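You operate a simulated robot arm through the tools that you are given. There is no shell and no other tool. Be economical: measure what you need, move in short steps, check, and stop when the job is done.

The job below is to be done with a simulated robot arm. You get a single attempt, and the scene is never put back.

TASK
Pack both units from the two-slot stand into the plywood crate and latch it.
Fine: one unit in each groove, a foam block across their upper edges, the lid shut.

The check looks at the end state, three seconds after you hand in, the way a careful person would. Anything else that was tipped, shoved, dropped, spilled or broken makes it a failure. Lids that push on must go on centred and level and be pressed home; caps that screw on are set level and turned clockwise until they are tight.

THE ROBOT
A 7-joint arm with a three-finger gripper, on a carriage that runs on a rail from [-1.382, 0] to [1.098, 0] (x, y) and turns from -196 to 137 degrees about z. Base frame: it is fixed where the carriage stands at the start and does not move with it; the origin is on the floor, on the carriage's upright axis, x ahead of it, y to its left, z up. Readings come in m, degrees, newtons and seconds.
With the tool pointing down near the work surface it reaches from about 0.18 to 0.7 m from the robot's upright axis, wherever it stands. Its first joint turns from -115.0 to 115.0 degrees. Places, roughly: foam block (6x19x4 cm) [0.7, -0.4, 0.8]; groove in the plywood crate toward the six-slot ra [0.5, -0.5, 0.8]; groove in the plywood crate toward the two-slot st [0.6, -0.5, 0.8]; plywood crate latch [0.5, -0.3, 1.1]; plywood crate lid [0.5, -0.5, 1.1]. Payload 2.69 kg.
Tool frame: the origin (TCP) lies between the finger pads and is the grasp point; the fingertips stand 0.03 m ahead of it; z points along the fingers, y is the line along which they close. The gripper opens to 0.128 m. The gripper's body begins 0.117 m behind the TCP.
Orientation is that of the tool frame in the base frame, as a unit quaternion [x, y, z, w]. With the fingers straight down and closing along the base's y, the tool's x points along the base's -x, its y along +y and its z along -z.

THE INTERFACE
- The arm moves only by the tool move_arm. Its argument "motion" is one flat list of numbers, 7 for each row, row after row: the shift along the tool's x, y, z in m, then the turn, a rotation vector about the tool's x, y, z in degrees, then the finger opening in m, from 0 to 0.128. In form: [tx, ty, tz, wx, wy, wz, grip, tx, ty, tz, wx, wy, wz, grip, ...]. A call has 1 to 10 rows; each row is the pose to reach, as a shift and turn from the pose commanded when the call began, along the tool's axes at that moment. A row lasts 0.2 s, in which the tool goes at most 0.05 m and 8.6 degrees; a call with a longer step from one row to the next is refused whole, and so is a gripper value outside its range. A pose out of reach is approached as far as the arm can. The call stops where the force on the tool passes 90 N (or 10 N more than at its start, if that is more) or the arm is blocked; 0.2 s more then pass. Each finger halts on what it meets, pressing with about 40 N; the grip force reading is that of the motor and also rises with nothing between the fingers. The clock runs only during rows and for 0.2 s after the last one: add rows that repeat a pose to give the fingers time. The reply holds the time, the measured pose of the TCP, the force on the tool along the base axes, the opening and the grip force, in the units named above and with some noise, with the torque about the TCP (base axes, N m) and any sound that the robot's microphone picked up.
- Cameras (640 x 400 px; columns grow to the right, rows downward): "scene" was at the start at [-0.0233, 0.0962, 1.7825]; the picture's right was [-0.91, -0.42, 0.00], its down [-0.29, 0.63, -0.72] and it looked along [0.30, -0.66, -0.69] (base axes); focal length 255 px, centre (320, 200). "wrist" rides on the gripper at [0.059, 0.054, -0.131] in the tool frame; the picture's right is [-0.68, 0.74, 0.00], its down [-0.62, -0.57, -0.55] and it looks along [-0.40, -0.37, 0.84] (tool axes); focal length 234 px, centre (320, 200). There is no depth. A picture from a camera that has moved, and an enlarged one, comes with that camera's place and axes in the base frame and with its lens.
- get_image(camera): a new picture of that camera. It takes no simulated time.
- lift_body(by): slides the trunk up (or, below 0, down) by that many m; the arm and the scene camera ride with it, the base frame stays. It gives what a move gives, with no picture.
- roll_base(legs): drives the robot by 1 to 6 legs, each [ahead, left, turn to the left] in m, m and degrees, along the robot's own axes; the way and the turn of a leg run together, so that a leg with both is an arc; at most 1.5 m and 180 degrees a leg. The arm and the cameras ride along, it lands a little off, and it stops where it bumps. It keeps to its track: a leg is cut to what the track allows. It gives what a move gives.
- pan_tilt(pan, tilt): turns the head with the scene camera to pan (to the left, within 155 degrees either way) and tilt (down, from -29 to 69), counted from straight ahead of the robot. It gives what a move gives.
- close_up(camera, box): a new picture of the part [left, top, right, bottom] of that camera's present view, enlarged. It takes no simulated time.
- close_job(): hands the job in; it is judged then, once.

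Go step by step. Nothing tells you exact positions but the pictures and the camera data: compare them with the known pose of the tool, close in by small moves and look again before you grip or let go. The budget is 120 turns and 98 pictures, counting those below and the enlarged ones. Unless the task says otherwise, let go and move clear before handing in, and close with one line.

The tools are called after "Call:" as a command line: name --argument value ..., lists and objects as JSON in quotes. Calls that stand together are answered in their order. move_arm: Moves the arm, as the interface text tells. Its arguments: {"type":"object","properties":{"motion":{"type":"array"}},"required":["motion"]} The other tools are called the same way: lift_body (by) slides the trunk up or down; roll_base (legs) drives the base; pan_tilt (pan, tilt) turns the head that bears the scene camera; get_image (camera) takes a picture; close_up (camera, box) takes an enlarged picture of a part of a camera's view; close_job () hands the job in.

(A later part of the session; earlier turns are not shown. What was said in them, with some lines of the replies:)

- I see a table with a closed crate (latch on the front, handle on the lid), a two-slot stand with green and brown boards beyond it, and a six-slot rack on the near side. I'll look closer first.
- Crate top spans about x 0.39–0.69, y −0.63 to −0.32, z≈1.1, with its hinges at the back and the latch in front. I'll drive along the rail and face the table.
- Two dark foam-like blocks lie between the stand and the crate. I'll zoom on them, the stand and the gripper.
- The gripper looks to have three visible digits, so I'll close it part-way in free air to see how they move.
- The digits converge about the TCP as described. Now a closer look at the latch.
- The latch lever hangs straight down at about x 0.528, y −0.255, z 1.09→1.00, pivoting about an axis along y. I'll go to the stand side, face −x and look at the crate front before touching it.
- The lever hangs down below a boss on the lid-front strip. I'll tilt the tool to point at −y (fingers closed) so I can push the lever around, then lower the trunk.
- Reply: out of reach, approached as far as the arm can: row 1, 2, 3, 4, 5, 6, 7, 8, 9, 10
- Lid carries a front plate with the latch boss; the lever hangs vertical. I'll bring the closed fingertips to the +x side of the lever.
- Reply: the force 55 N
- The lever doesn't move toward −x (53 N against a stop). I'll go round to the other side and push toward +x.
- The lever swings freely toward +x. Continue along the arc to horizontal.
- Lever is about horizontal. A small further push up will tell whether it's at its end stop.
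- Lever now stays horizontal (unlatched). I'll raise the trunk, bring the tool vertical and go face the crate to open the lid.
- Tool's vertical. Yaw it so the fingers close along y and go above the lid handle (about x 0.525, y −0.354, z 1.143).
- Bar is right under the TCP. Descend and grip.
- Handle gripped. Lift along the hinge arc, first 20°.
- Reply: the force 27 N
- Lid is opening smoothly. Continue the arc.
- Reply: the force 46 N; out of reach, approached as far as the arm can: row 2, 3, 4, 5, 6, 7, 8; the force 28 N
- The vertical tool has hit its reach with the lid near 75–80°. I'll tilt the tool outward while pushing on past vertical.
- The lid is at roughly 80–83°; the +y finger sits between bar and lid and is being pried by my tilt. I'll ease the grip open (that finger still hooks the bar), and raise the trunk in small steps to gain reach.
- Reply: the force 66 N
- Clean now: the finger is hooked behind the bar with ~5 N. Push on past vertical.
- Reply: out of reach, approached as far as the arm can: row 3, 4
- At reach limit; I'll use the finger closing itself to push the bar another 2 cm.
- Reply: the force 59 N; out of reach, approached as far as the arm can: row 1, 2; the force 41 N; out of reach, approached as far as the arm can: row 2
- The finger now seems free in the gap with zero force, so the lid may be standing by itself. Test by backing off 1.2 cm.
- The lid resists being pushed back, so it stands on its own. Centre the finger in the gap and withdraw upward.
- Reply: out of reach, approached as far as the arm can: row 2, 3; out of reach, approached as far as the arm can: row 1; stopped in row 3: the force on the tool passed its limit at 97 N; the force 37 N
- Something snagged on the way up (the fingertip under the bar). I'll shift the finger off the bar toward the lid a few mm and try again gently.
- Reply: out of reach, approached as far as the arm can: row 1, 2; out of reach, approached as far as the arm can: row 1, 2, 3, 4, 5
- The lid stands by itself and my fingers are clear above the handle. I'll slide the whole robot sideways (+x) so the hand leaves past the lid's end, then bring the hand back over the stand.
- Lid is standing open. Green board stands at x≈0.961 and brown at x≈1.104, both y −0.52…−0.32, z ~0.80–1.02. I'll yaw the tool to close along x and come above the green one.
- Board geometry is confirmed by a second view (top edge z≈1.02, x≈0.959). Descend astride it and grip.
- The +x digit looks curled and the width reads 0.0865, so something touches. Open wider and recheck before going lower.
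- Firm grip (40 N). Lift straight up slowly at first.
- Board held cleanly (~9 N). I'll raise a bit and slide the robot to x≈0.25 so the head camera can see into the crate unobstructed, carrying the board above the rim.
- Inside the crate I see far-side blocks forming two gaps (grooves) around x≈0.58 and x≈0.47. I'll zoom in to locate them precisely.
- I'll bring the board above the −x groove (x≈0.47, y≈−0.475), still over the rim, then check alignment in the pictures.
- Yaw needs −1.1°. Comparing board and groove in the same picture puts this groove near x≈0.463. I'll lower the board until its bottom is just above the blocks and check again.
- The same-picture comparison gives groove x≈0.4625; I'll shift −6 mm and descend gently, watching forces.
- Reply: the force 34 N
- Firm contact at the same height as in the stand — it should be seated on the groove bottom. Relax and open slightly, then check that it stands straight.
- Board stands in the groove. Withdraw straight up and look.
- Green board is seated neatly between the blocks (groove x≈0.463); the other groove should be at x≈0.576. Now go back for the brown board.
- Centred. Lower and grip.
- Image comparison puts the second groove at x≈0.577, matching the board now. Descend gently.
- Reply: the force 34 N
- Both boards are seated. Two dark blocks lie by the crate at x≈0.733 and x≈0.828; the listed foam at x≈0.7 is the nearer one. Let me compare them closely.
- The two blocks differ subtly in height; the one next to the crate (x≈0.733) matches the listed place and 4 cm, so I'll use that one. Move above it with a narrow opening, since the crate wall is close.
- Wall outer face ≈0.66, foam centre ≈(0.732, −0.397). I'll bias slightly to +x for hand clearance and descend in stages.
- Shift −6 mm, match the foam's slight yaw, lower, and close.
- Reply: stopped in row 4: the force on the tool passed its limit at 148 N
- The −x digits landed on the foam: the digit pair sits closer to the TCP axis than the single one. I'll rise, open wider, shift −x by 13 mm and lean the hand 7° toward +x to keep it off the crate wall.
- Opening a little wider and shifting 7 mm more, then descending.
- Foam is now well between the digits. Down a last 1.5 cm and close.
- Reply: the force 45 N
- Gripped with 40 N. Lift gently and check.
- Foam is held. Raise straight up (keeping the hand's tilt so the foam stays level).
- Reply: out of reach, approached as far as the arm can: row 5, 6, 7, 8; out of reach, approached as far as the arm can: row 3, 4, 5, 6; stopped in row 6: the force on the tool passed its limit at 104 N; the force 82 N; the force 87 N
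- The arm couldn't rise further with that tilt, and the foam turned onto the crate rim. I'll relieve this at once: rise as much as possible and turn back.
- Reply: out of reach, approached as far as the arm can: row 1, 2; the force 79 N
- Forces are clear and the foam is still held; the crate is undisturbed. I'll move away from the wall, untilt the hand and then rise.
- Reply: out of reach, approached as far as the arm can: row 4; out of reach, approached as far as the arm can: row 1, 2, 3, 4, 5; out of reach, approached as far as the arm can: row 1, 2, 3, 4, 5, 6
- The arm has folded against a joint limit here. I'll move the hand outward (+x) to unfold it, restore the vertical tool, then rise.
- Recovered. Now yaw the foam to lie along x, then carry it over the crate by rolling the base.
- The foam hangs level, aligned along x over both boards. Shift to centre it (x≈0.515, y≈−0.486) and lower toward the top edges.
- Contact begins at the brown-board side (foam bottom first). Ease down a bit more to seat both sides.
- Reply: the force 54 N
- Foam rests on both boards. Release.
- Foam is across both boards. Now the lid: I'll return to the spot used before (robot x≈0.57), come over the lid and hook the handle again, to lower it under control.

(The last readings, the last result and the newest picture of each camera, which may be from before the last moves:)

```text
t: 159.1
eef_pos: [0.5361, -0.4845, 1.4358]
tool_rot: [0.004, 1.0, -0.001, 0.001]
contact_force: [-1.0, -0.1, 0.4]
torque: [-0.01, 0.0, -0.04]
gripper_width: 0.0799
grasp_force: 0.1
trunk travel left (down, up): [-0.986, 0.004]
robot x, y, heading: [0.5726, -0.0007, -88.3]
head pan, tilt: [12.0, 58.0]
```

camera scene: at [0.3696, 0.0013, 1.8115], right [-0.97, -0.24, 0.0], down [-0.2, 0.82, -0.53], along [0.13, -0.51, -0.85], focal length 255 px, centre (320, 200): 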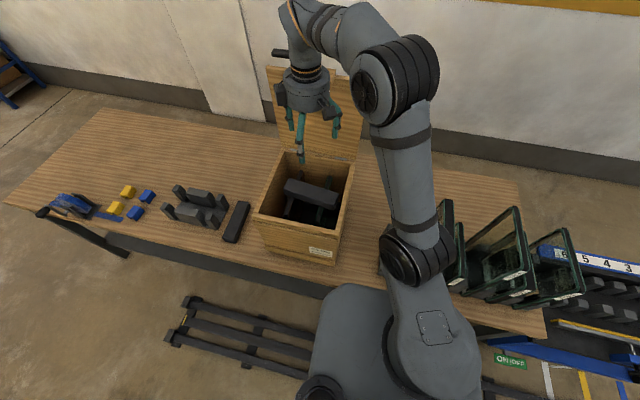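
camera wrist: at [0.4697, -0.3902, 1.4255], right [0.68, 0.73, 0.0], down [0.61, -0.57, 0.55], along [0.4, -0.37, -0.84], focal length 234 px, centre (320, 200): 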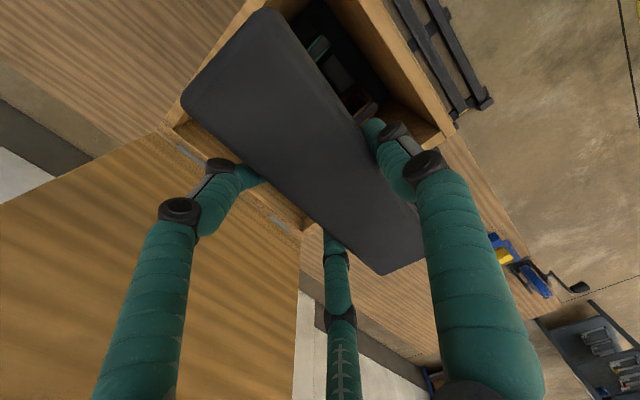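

To avoid the upright lever I'll enter from the side as I left: roll +x, go behind the lid plane with closed fingers, and slide back.

Call:
roll_base --legs '[[0, 0.26, 0]]'

Call:
move_arm --motion '[0, -0.035, 0.0, 3, 0, 0, 0.04, 0, -0.07, 0.0, 7, 0, 0, 0, 0, -0.105, 0.0, 11, 0, 0, 0, 0, -0.14, 0.002, 15, 0, 0, 0, 0, -0.175, 0.006, 18, 0, 0, 0, 0, -0.2, 0.01, 18, 0, 0, 0, 0, -0.2, 0.01, 18, 0, 0, 0]'

```text
t: 160.9
eef_pos: [0.7938, -0.4845, 1.4351]
tool_rot: [0.004, 1.0, -0.001, 0.0]
contact_force: [-0.4, 0.0, 0.0]
torque: [0.01, 0.0, -0.03]
gripper_width: 0.08
grasp_force: 0.0
trunk travel left (down, up): [-0.986, 0.004]
robot x, y, heading: [0.8315, -0.0009, -88.5]
head pan, tilt: [12.0, 58.0]
```

```text
t: 162.5
eef_pos: [0.7945, -0.6818, 1.4257]
tool_rot: [0.003, 0.988, -0.157, -0.001]
contact_force: [-0.2, 0.9, -0.3]
torque: [-0.02, 0.02, -0.02]
gripper_width: 0.0022
grasp_force: 29.3
trunk travel left (down, up): [-0.986, 0.004]
robot x, y, heading: [0.8294, -0.0005, -88.7]
head pan, tilt: [12.0, 58.0]
```

Call:
roll_base --legs '[[0, -0.262, 0]]'

Call:
move_arm --motion '[0, 0, 0, 0, 0, 0, 0.03, 0, 0, 0, 0, 0, 0, 0.05, 0, 0, 0, 0, 0, 0, 0.065, 0, 0, 0, 0, 0, 0, 0.072]'

Call:
get_image --camera "wrist"

```text
t: 164.4
eef_pos: [0.54, -0.6847, 1.4257]
tool_rot: [0.0, 0.988, -0.157, 0.0]
contact_force: [-0.2, -0.5, 0.9]
torque: [-0.01, 0.02, -0.02]
gripper_width: 0.002
grasp_force: 31.2
trunk travel left (down, up): [-0.986, 0.004]
robot x, y, heading: [0.5617, 0.0007, -87.9]
head pan, tilt: [12.0, 58.0]
```

```text
t: 165.4
eef_pos: [0.5385, -0.6839, 1.4249]
tool_rot: [0.0, 0.988, -0.157, 0.0]
contact_force: [1.4, -1.9, -1.1]
torque: [-0.09, -0.01, -0.05]
gripper_width: 0.0661
grasp_force: 0.0
trunk travel left (down, up): [-0.986, 0.004]
robot x, y, heading: [0.5718, 0.0009, -88.0]
head pan, tilt: [12.0, 58.0]
```

```text
3 pictures are left
camera wrist: at [0.4814, -0.5908, 1.5339], right [0.68, 0.7, -0.23], down [0.62, -0.37, 0.7], along [0.4, -0.61, -0.68], focal length 234 px, centre (320, 200)
```

wrist: 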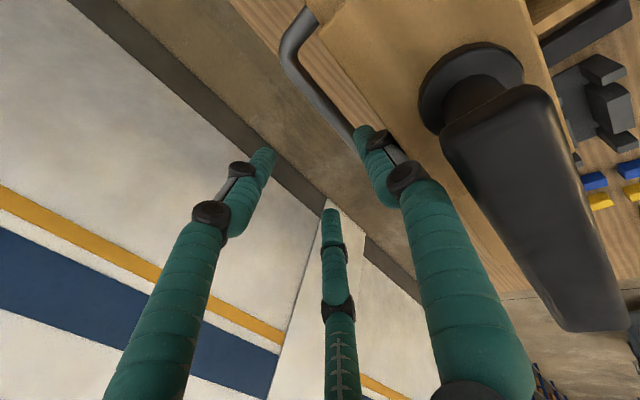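

Finger is just above the gap between bar and lid, lightly touching the lid. Slide it down into the gap while reducing the tilt.

Call:
move_arm --motion '[0, 0.001, 0.011, -2, 0, 0, 0.072, 0, 0.003, 0.021, -4, 0, 0, 0.072, 0, 0.005, 0.031, -6, 0, 0, 0.073, 0, 0.007, 0.0418, -8, 0, 0, 0.074]'

```text
t: 166.2
eef_pos: [0.5384, -0.6859, 1.4153]
tool_rot: [0.0, 0.992, -0.129, 0.0]
contact_force: [0.5, 2.1, 56.2]
torque: [3.96, 0.0, -0.01]
gripper_width: 0.0773
grasp_force: 1.4
trunk travel left (down, up): [-0.986, 0.004]
robot x, y, heading: [0.5699, 0.0013, -87.7]
head pan, tilt: [12.0, 58.0]
stopped in row 4: the force on the tool passed its limit at 97 N (the readings are from after the stop); the commanded pose is now the measured one
```

The upper part of the finger met the latch boss (same x). I'll back up, shift to x≈0.49 (clear of the boss, still on the handle) and descend there.

Call:
move_arm --motion '[0, -0.004, -0.0145, 0, 0, 0, 0.072, 0.025, -0.004, -0.0145, 0, 0, 0, 0.072, 0.048, -0.004, -0.0145, 0, 0, 0, 0.072, 0.048, 0.0003, 0.0051, -2, 0, 0, 0.074, 0.048, 0.0019, 0.015, -4, 0, 0, 0.074, 0.048, 0.0035, 0.025, -5, 0, 0, 0.075, 0.048, 0.005, 0.0349, -6, 0, 0, 0.076]'

```text
t: 167.5
eef_pos: [0.4857, -0.6876, 1.4121]
tool_rot: [0.002, 0.994, -0.111, -0.009]
contact_force: [-2.9, 1.2, 64.2]
torque: [4.92, -0.74, 0.49]
gripper_width: 0.0834
grasp_force: 5.1
trunk travel left (down, up): [-0.986, 0.004]
robot x, y, heading: [0.5703, -0.0031, -88.3]
head pan, tilt: [12.0, 58.0]
stopped in row 6: the force on the tool passed its limit at 99 N (the readings are from after the stop); the commanded pose is now the measured one
```

The bowed knuckle meets the lid's front plate when opened wide. I'll back up, reduce tilt and opening (so the tip still lines up with the gap), then go straight down.

Call:
move_arm --motion '[0, 0.0052, -0.0135, -1.3, 0, 0, 0.065, 0, 0.0052, -0.0135, -2.7, 0, 0, 0.055, 0, 0.0052, -0.0135, -2.7, 0, 0, 0.055, 0, 0.0075, -0.004, -2.7, 0, 0, 0.055, 0, 0.0097, 0.006, -2.7, 0, 0, 0.055, 0, 0.012, 0.016, -2.7, 0, 0, 0.055]'

```text
t: 168.9
eef_pos: [0.4883, -0.6842, 1.3848]
tool_rot: [0.001, 0.997, -0.077, -0.008]
contact_force: [0.5, -0.2, 0.7]
torque: [0.05, 0.03, -0.01]
gripper_width: 0.055
grasp_force: 0.0
out of reach, approached as far as the arm can: row 1, 2, 3, 4
trunk travel left (down, up): [-0.986, 0.004]
robot x, y, heading: [0.5733, 0.003, -88.3]
head pan, tilt: [12.0, 58.0]
```

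Call:
get_image --camera "wrist"

```text
2 pictures are left
camera wrist: at [0.4327, -0.6106, 1.5069], right [0.68, 0.73, -0.12], down [0.62, -0.48, 0.62], along [0.39, -0.5, -0.77], focal length 234 px, centre (320, 200)
```

wrist: 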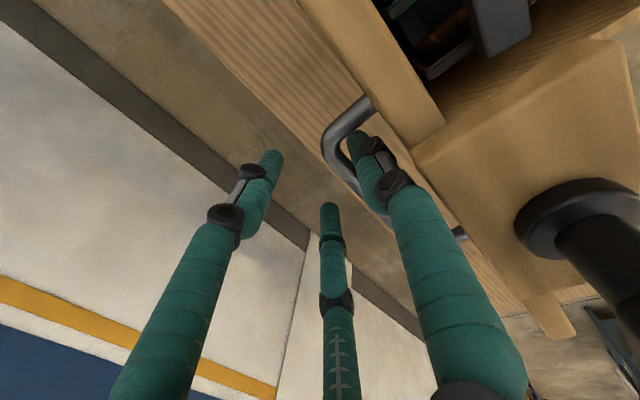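

The finger tip is inside the handle loop, between bar and lid. Close on the bar.

Call:
move_arm --motion '[0, 0, 0.004, 0, 0, 0, 0.04, 0, 0, 0.006, 0, 0, 0, 0.025, 0, 0, 0.006, 0, 0, 0, 0.015, 0, 0, 0.006, 0, 0, 0, 0.0, 0, 0, 0.006, 0, 0, 0, 0.0, 0, 0, 0.006, 0, 0, 0, 0.0]'

```text
t: 170.3
eef_pos: [0.486, -0.6744, 1.3779]
tool_rot: [0.007, 0.997, -0.071, -0.004]
contact_force: [0.3, 37.9, -9.2]
torque: [8.18, 1.49, -0.61]
gripper_width: 0.0201
grasp_force: 32.5
trunk travel left (down, up): [-0.986, 0.004]
robot x, y, heading: [0.565, 0.0004, -88.5]
head pan, tilt: [12.0, 58.0]
```

Bar gripped. Start closing: follow the arc toward +y while straightening the tool.

Call:
move_arm --motion '[0, 0.0118, -0.0022, -2, 0, 0, 0, 0, 0.0246, -0.0045, -4, 0, 0, 0, 0, 0.0395, -0.0061, -6, 0, 0, 0, 0, 0.0546, -0.0067, -8, 0, 0, 0, 0, 0.0727, -0.0072, -8, 0, 0, 0]'

```text
t: 171.5
eef_pos: [0.4859, -0.6061, 1.3808]
tool_rot: [0.003, 1.0, -0.014, -0.008]
contact_force: [-3.1, 3.6, 46.0]
torque: [0.19, 0.02, -0.81]
gripper_width: 0.0186
grasp_force: 43.5
trunk travel left (down, up): [-0.986, 0.004]
robot x, y, heading: [0.5728, 0.0034, -88.2]
head pan, tilt: [12.0, 58.0]
```

Call:
move_arm --motion '[0, 0.02, -0.002, -1.5, 0, 0, 0, 0, 0.039, 0.0027, -1.5, 0, 0, 0, 0, 0.053, 0.0067, -1.5, 0, 0, 0, 0, 0.067, 0.0113, -1.5, 0, 0, 0, 0, 0.0896, 0.0207, -1.5, 0, 0, 0, 0, 0.1113, 0.032, -1.5, 0, 0, 0, 0, 0.132, 0.045, -1.5, 0, 0, 0]'

```text
t: 173.1
eef_pos: [0.4876, -0.4728, 1.3305]
tool_rot: [0.003, 1.0, 0.005, -0.004]
contact_force: [-1.0, 21.3, 29.6]
torque: [0.08, -0.1, -0.72]
gripper_width: 0.0195
grasp_force: 43.9
trunk travel left (down, up): [-0.986, 0.004]
robot x, y, heading: [0.5683, 0.003, -88.0]
head pan, tilt: [12.0, 58.0]
```

Call:
move_arm --motion '[0, 0.0207, 0.012, 0, 0, 0, 0, 0, 0.0387, 0.029, 0, 0, 0, 0, 0, 0.0553, 0.047, 0, 0, 0, 0, 0, 0.0705, 0.0663, 0, 0, 0, 0, 0, 0.0837, 0.0872, 0, 0, 0, 0, 0, 0.0952, 0.109, 0, 0, 0, 0, 0, 0.1048, 0.132, 0, 0, 0, 0]'

```text
t: 174.7
eef_pos: [0.481, -0.3711, 1.1951]
tool_rot: [0.008, 1.0, 0.007, -0.003]
contact_force: [31.5, 12.8, 3.8]
torque: [0.15, 0.44, -0.82]
gripper_width: 0.0191
grasp_force: 43.6
trunk travel left (down, up): [-0.986, 0.004]
robot x, y, heading: [0.5714, -0.0011, -88.2]
head pan, tilt: [12.0, 58.0]
```

Call:
move_arm --motion '[-0.004, 0.003, 0.009, 0, 0, 0, 0, -0.005, 0.006, 0.018, 0, 0, 0, 0, -0.005, 0.008, 0.027, 0, 0, 0, 0, -0.005, 0.0095, 0.034, 0, 0, 0, 0, -0.005, 0.0105, 0.04, 0, 0, 0, 0]'

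```text
t: 175.9
eef_pos: [0.4826, -0.361, 1.1563]
tool_rot: [0.001, 1.0, 0.004, -0.003]
contact_force: [-35.2, 7.9, 6.0]
torque: [-1.67, -0.27, 0.76]
gripper_width: 0.0197
grasp_force: 41.8
trunk travel left (down, up): [-0.986, 0.004]
robot x, y, heading: [0.5679, 0.0038, -87.9]
head pan, tilt: [12.0, 58.0]
```

Nearly shut; press down gently to confirm.

Call:
move_arm --motion '[0.004, 0, 0.003, 0, 0, 0, 0, 0.004, 0, 0.006, 0, 0, 0, 0]'

```text
t: 176.5
eef_pos: [0.4837, -0.3607, 1.152]
tool_rot: [0.0, 1.0, 0.002, -0.004]
contact_force: [-17.3, 10.9, 20.2]
torque: [-3.29, -1.33, 0.68]
gripper_width: 0.0194
grasp_force: 42.4
trunk travel left (down, up): [-0.986, 0.004]
robot x, y, heading: [0.5728, -0.0005, -88.1]
head pan, tilt: [12.0, 58.0]
```

Call:
move_arm --motion '[0, 0, 0.003, 0, 0, 0, 0, 0, 0, 0.005, 0, 0, 0, 0]'

```text
t: 177.1
eef_pos: [0.4837, -0.3599, 1.1509]
tool_rot: [0.0, 1.0, -0.005, -0.005]
contact_force: [-12.1, 15.2, 66.0]
torque: [-1.22, -0.11, 1.02]
gripper_width: 0.0191
grasp_force: 41.6
trunk travel left (down, up): [-0.986, 0.004]
robot x, y, heading: [0.5694, -0.0008, -88.0]
head pan, tilt: [12.0, 58.0]
stopped in row 2: the force on the tool passed its limit at 97 N (the readings are from after the stop); the commanded pose is now the measured one
```

Firm stop — the lid is shut. Release the handle and rise.

Call:
move_arm --motion '[0, 0, -0.002, 0, 0, 0, 0.03, 0, 0, -0.002, 0, 0, 0, 0.05, 0, 0, -0.002, 0, 0, 0, 0.06, 0, 0, -0.002, 0, 0, 0, 0.06, 0, 0, -0.03, 0, 0, 0, 0.06, 0, 0, -0.07, 0, 0, 0, 0.06, 0, 0, -0.115, 0, 0, 0, 0.05, 0, 0, -0.16, 0, 0, 0, 0.03, 0, 0, -0.205, 0, 0, 0, 0, 0, 0, -0.225, 0, 0, 0, 0]'

```text
t: 179.3
eef_pos: [0.4873, -0.3681, 1.3717]
tool_rot: [0.0, 1.0, 0.0, -0.006]
contact_force: [0.1, 0.0, 0.3]
torque: [-0.03, 0.04, -0.02]
gripper_width: 0.0024
grasp_force: 7.2
trunk travel left (down, up): [-0.986, 0.004]
robot x, y, heading: [0.5713, 0.0019, -88.2]
head pan, tilt: [12.0, 58.0]
```

Lid is shut. Now back to the latch station (robot x≈1.02, facing −x), restoring the tool attitude used before.

Call:
roll_base --legs '[[0, 0.45, 0], [0, 0, -91]]'

Call:
move_arm --motion '[0, 0, -0.01, 0, 0, 8.5, 0, 0, 0, -0.02, 0, 0, 17, 0, 0, 0, -0.03, 0, 0, 25.5, 0, 0, 0, -0.04, 0, 0, 34, 0, 0, 0, -0.04, 0, 0, 42.5, 0, 0, 0, -0.04, 0, 0, 51, 0, 0, 0, -0.04, 0, 0, 59.5, 0, 0, 0, -0.04, 0, 0, 68, 0, 0, 0, -0.04, 0, 0, 76.5, 0, 0, 0, -0.04, 0, 0, 85, 0]'

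```text
t: 185.9
eef_pos: [0.6614, 0.0941, 1.3712]
tool_rot: [0.719, 0.695, 0.004, -0.004]
contact_force: [0.6, -0.6, 0.2]
torque: [0.03, 0.0, 0.0]
gripper_width: 0.0022
grasp_force: 31.4
trunk travel left (down, up): [-0.986, 0.004]
robot x, y, heading: [1.0248, -0.0025, -179.9]
head pan, tilt: [12.0, 58.0]
```

```text
t: 188.1
eef_pos: [0.661, 0.0939, 1.411]
tool_rot: [1.0, 0.027, 0.0, -0.005]
contact_force: [-0.1, 0.8, -0.6]
torque: [-0.02, -0.01, 0.01]
gripper_width: 0.0021
grasp_force: 31.3
trunk travel left (down, up): [-0.986, 0.004]
robot x, y, heading: [1.0227, -0.0022, -179.9]
head pan, tilt: [12.0, 58.0]
```

Call:
move_arm --motion '[0, 0, 0, 0, 0, 3.1, 0]'

Call:
move_arm --motion '[0, 0, 0, -8, 0, 0, 0, 0, 0, 0, -16, 0, 0, 0, 0, 0, 0, -24, 0, 0, 0, 0, 0, 0, -32, 0, 0, 0, 0, 0, 0, -40, 0, 0, 0, 0, 0, 0, -48, 0, 0, 0, 0, 0, 0, -56, 0, 0, 0, 0, 0, 0, -64, 0, 0, 0, 0, 0, 0, -72, 0, 0, 0, 0, 0, 0, -78, 0, 0, 0]'

Call:
lift_body --by -0.26

Call:
pan_tilt --pan 30 --tilt 40

Call:
close_up --camera "scene" --box '[230, 110, 440, 310]'

```text
t: 188.5
eef_pos: [0.663, 0.0935, 1.4101]
tool_rot: [1.0, 0.0, 0.0, -0.005]
contact_force: [-1.0, -0.7, -0.3]
torque: [0.0, -0.03, 0.02]
gripper_width: 0.0021
grasp_force: 31.8
trunk travel left (down, up): [-0.986, 0.004]
robot x, y, heading: [1.0257, 0.0026, -180.0]
head pan, tilt: [12.0, 58.0]
```

```text
t: 190.7
eef_pos: [0.6612, 0.0945, 1.4114]
tool_rot: [0.78, 0.0, 0.0, 0.626]
contact_force: [-0.3, -0.7, -1.2]
torque: [0.0, -0.04, 0.03]
gripper_width: 0.0022
grasp_force: 31.2
trunk travel left (down, up): [-0.986, 0.004]
robot x, y, heading: [1.0301, -0.0016, -179.8]
head pan, tilt: [12.0, 58.0]
```

```text
t: 193.4
eef_pos: [0.6633, 0.0945, 1.1523]
tool_rot: [0.78, -0.001, 0.001, 0.626]
contact_force: [0.2, 0.0, -0.4]
torque: [-0.01, 0.03, 0.01]
gripper_width: 0.0025
grasp_force: 31.4
trunk travel left (down, up): [-0.726, 0.264]
robot x, y, heading: [1.0241, -0.0043, -179.8]
head pan, tilt: [12.0, 58.0]
```

```text
t: 194.2
eef_pos: [0.6611, 0.0943, 1.1506]
tool_rot: [0.781, 0.0, -0.001, 0.625]
contact_force: [-0.3, 0.5, -0.5]
torque: [0.0, -0.02, 0.03]
gripper_width: 0.002
grasp_force: 31.6
trunk travel left (down, up): [-0.726, 0.264]
robot x, y, heading: [1.0271, -0.0002, -179.9]
head pan, tilt: [30.0, 40.0]
```

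```text
2.00 times, centred on (335, 210) of scene
camera zoom: at [1.015, -0.209, 1.5758], right [-0.5, 0.87, 0.0], down [0.56, 0.32, -0.77], along [-0.66, -0.38, -0.64], focal length 509 px, centre (290, 180)
```

zoom: 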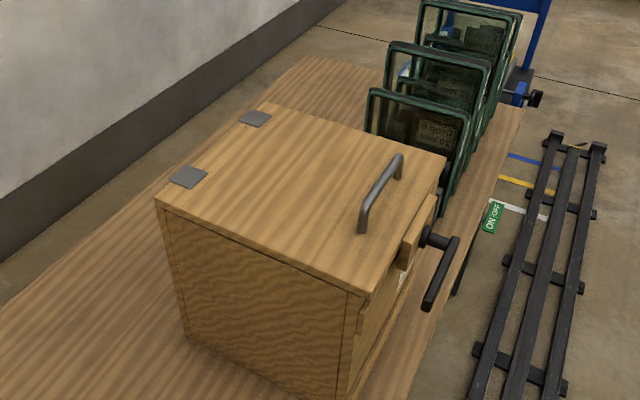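

The crate is closed and the lever lies horizontal toward +x. I'll bring the fingertips above the lever's arm, then push it down along its arc to vertical.

Call:
move_arm --motion '[-0.008, 0.012, 0.042, 0, 0, 0, 0, -0.016, 0.022, 0.084, 0, 0, 0, 0, -0.024, 0.032, 0.126, 0, 0, 0, 0, -0.033, 0.042, 0.168, 0, 0, 0, 0, -0.042, 0.052, 0.21, 0, 0, 0, 0, -0.05, 0.062, 0.252, 0, 0, 0, 0, -0.06, 0.072, 0.294, 0, 0, 0, 0, -0.066, 0.079, 0.33, 0, 0, 0, 0]'

```text
t: 196.0
eef_pos: [0.5949, -0.2472, 1.1578]
tool_rot: [0.781, 0.0, 0.0, 0.624]
contact_force: [0.1, -0.7, -0.1]
torque: [0.02, 0.0, -0.03]
gripper_width: 0.0023
grasp_force: 31.3
trunk travel left (down, up): [-0.726, 0.264]
robot x, y, heading: [1.0288, 0.0003, -179.8]
head pan, tilt: [30.0, 40.0]
```

Call:
move_arm --motion '[-0.001, -0.0293, 0.0066, 0, 0, 0, 0, -0.001, -0.0468, 0.0106, 0, 0, 0, 0, 0.001, -0.0693, 0.0156, 0, 0, 0, 0, -0.003, -0.084, 0.0189, 0, 0, 0, 0, -0.007, -0.0976, 0.022, 0, 0, 0, 0, -0.016, -0.1093, 0.0246, 0, 0, 0, 0, -0.026, -0.119, 0.0268, 0, 0, 0, 0, -0.036, -0.126, 0.0284, 0, 0, 0, 0, -0.045, -0.128, 0.0288, 0, 0, 0, 0]'

```text
t: 198.0
eef_pos: [0.5539, -0.2461, 1.0259]
tool_rot: [0.781, 0.002, 0.002, 0.624]
contact_force: [9.7, 1.2, 1.1]
torque: [0.06, 0.0, -0.05]
gripper_width: 0.002
grasp_force: 31.7
trunk travel left (down, up): [-0.726, 0.264]
robot x, y, heading: [1.0276, 0.0017, -180.1]
head pan, tilt: [30.0, 40.0]
```

Lever is back at its stop position; a small extra push to make sure it's home, then retract.

Call:
move_arm --motion '[-0.003, 0, 0, 0, 0, 0, 0, -0.006, 0, 0, 0, 0, 0, 0]'

Call:
move_arm --motion '[0.015, 0, 0, 0, 0, 0, 0, 0.03, 0, -0.03, 0, 0, 0, 0, 0.03, 0, -0.075, 0, 0, 0, 0, 0.03, 0, -0.12, 0, 0, 0, 0, 0.03, 0, -0.165, 0, 0, 0, 0, 0.03, 0, -0.21, 0, 0, 0, 0]'

Call:
get_image --camera "scene"

```text
t: 198.6
eef_pos: [0.5536, -0.2463, 1.0248]
tool_rot: [0.781, 0.008, 0.004, 0.624]
contact_force: [28.8, 5.5, -6.2]
torque: [0.04, -0.26, -0.05]
gripper_width: 0.0019
grasp_force: 31.1
trunk travel left (down, up): [-0.726, 0.264]
robot x, y, heading: [1.027, 0.0029, -179.9]
head pan, tilt: [30.0, 40.0]
```

```text
t: 200.0
eef_pos: [0.5759, -0.0384, 1.0714]
tool_rot: [0.781, 0.0, 0.0, 0.625]
contact_force: [-0.4, 0.2, -0.5]
torque: [0.02, -0.01, -0.02]
gripper_width: 0.0023
grasp_force: 31.5
trunk travel left (down, up): [-0.726, 0.264]
robot x, y, heading: [1.0271, -0.0019, -180.1]
head pan, tilt: [30.0, 40.0]
```

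```text
0 pictures are left
camera scene: at [1.0157, -0.2076, 1.5761], right [-0.5, 0.87, 0.0], down [0.56, 0.32, -0.77], along [-0.66, -0.38, -0.64], focal length 255 px, centre (320, 200)
```

scene: 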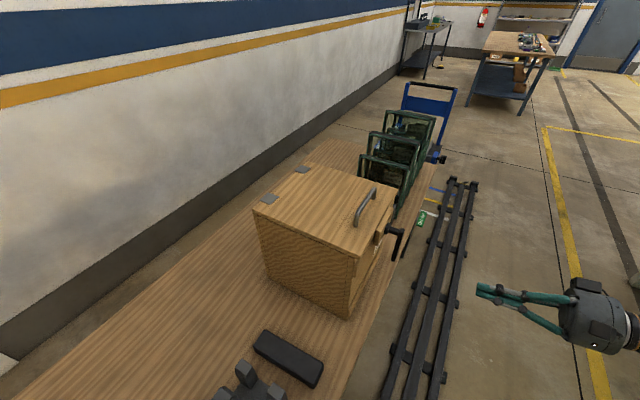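

The lid is shut, the lever hangs straight down at its stop as at the start, and the arm is clear, so I'm handing in.

Call:
close_job

```text
The job is handed in.
```

Both units are in the crate grooves with a foam block across their upper edges. The lid is shut and the latch lever is back at its stop. While I was carrying the foam, it pressed on the crate rim once at about 100 N. The crate, boards and foam looked undisturbed in later pictures.
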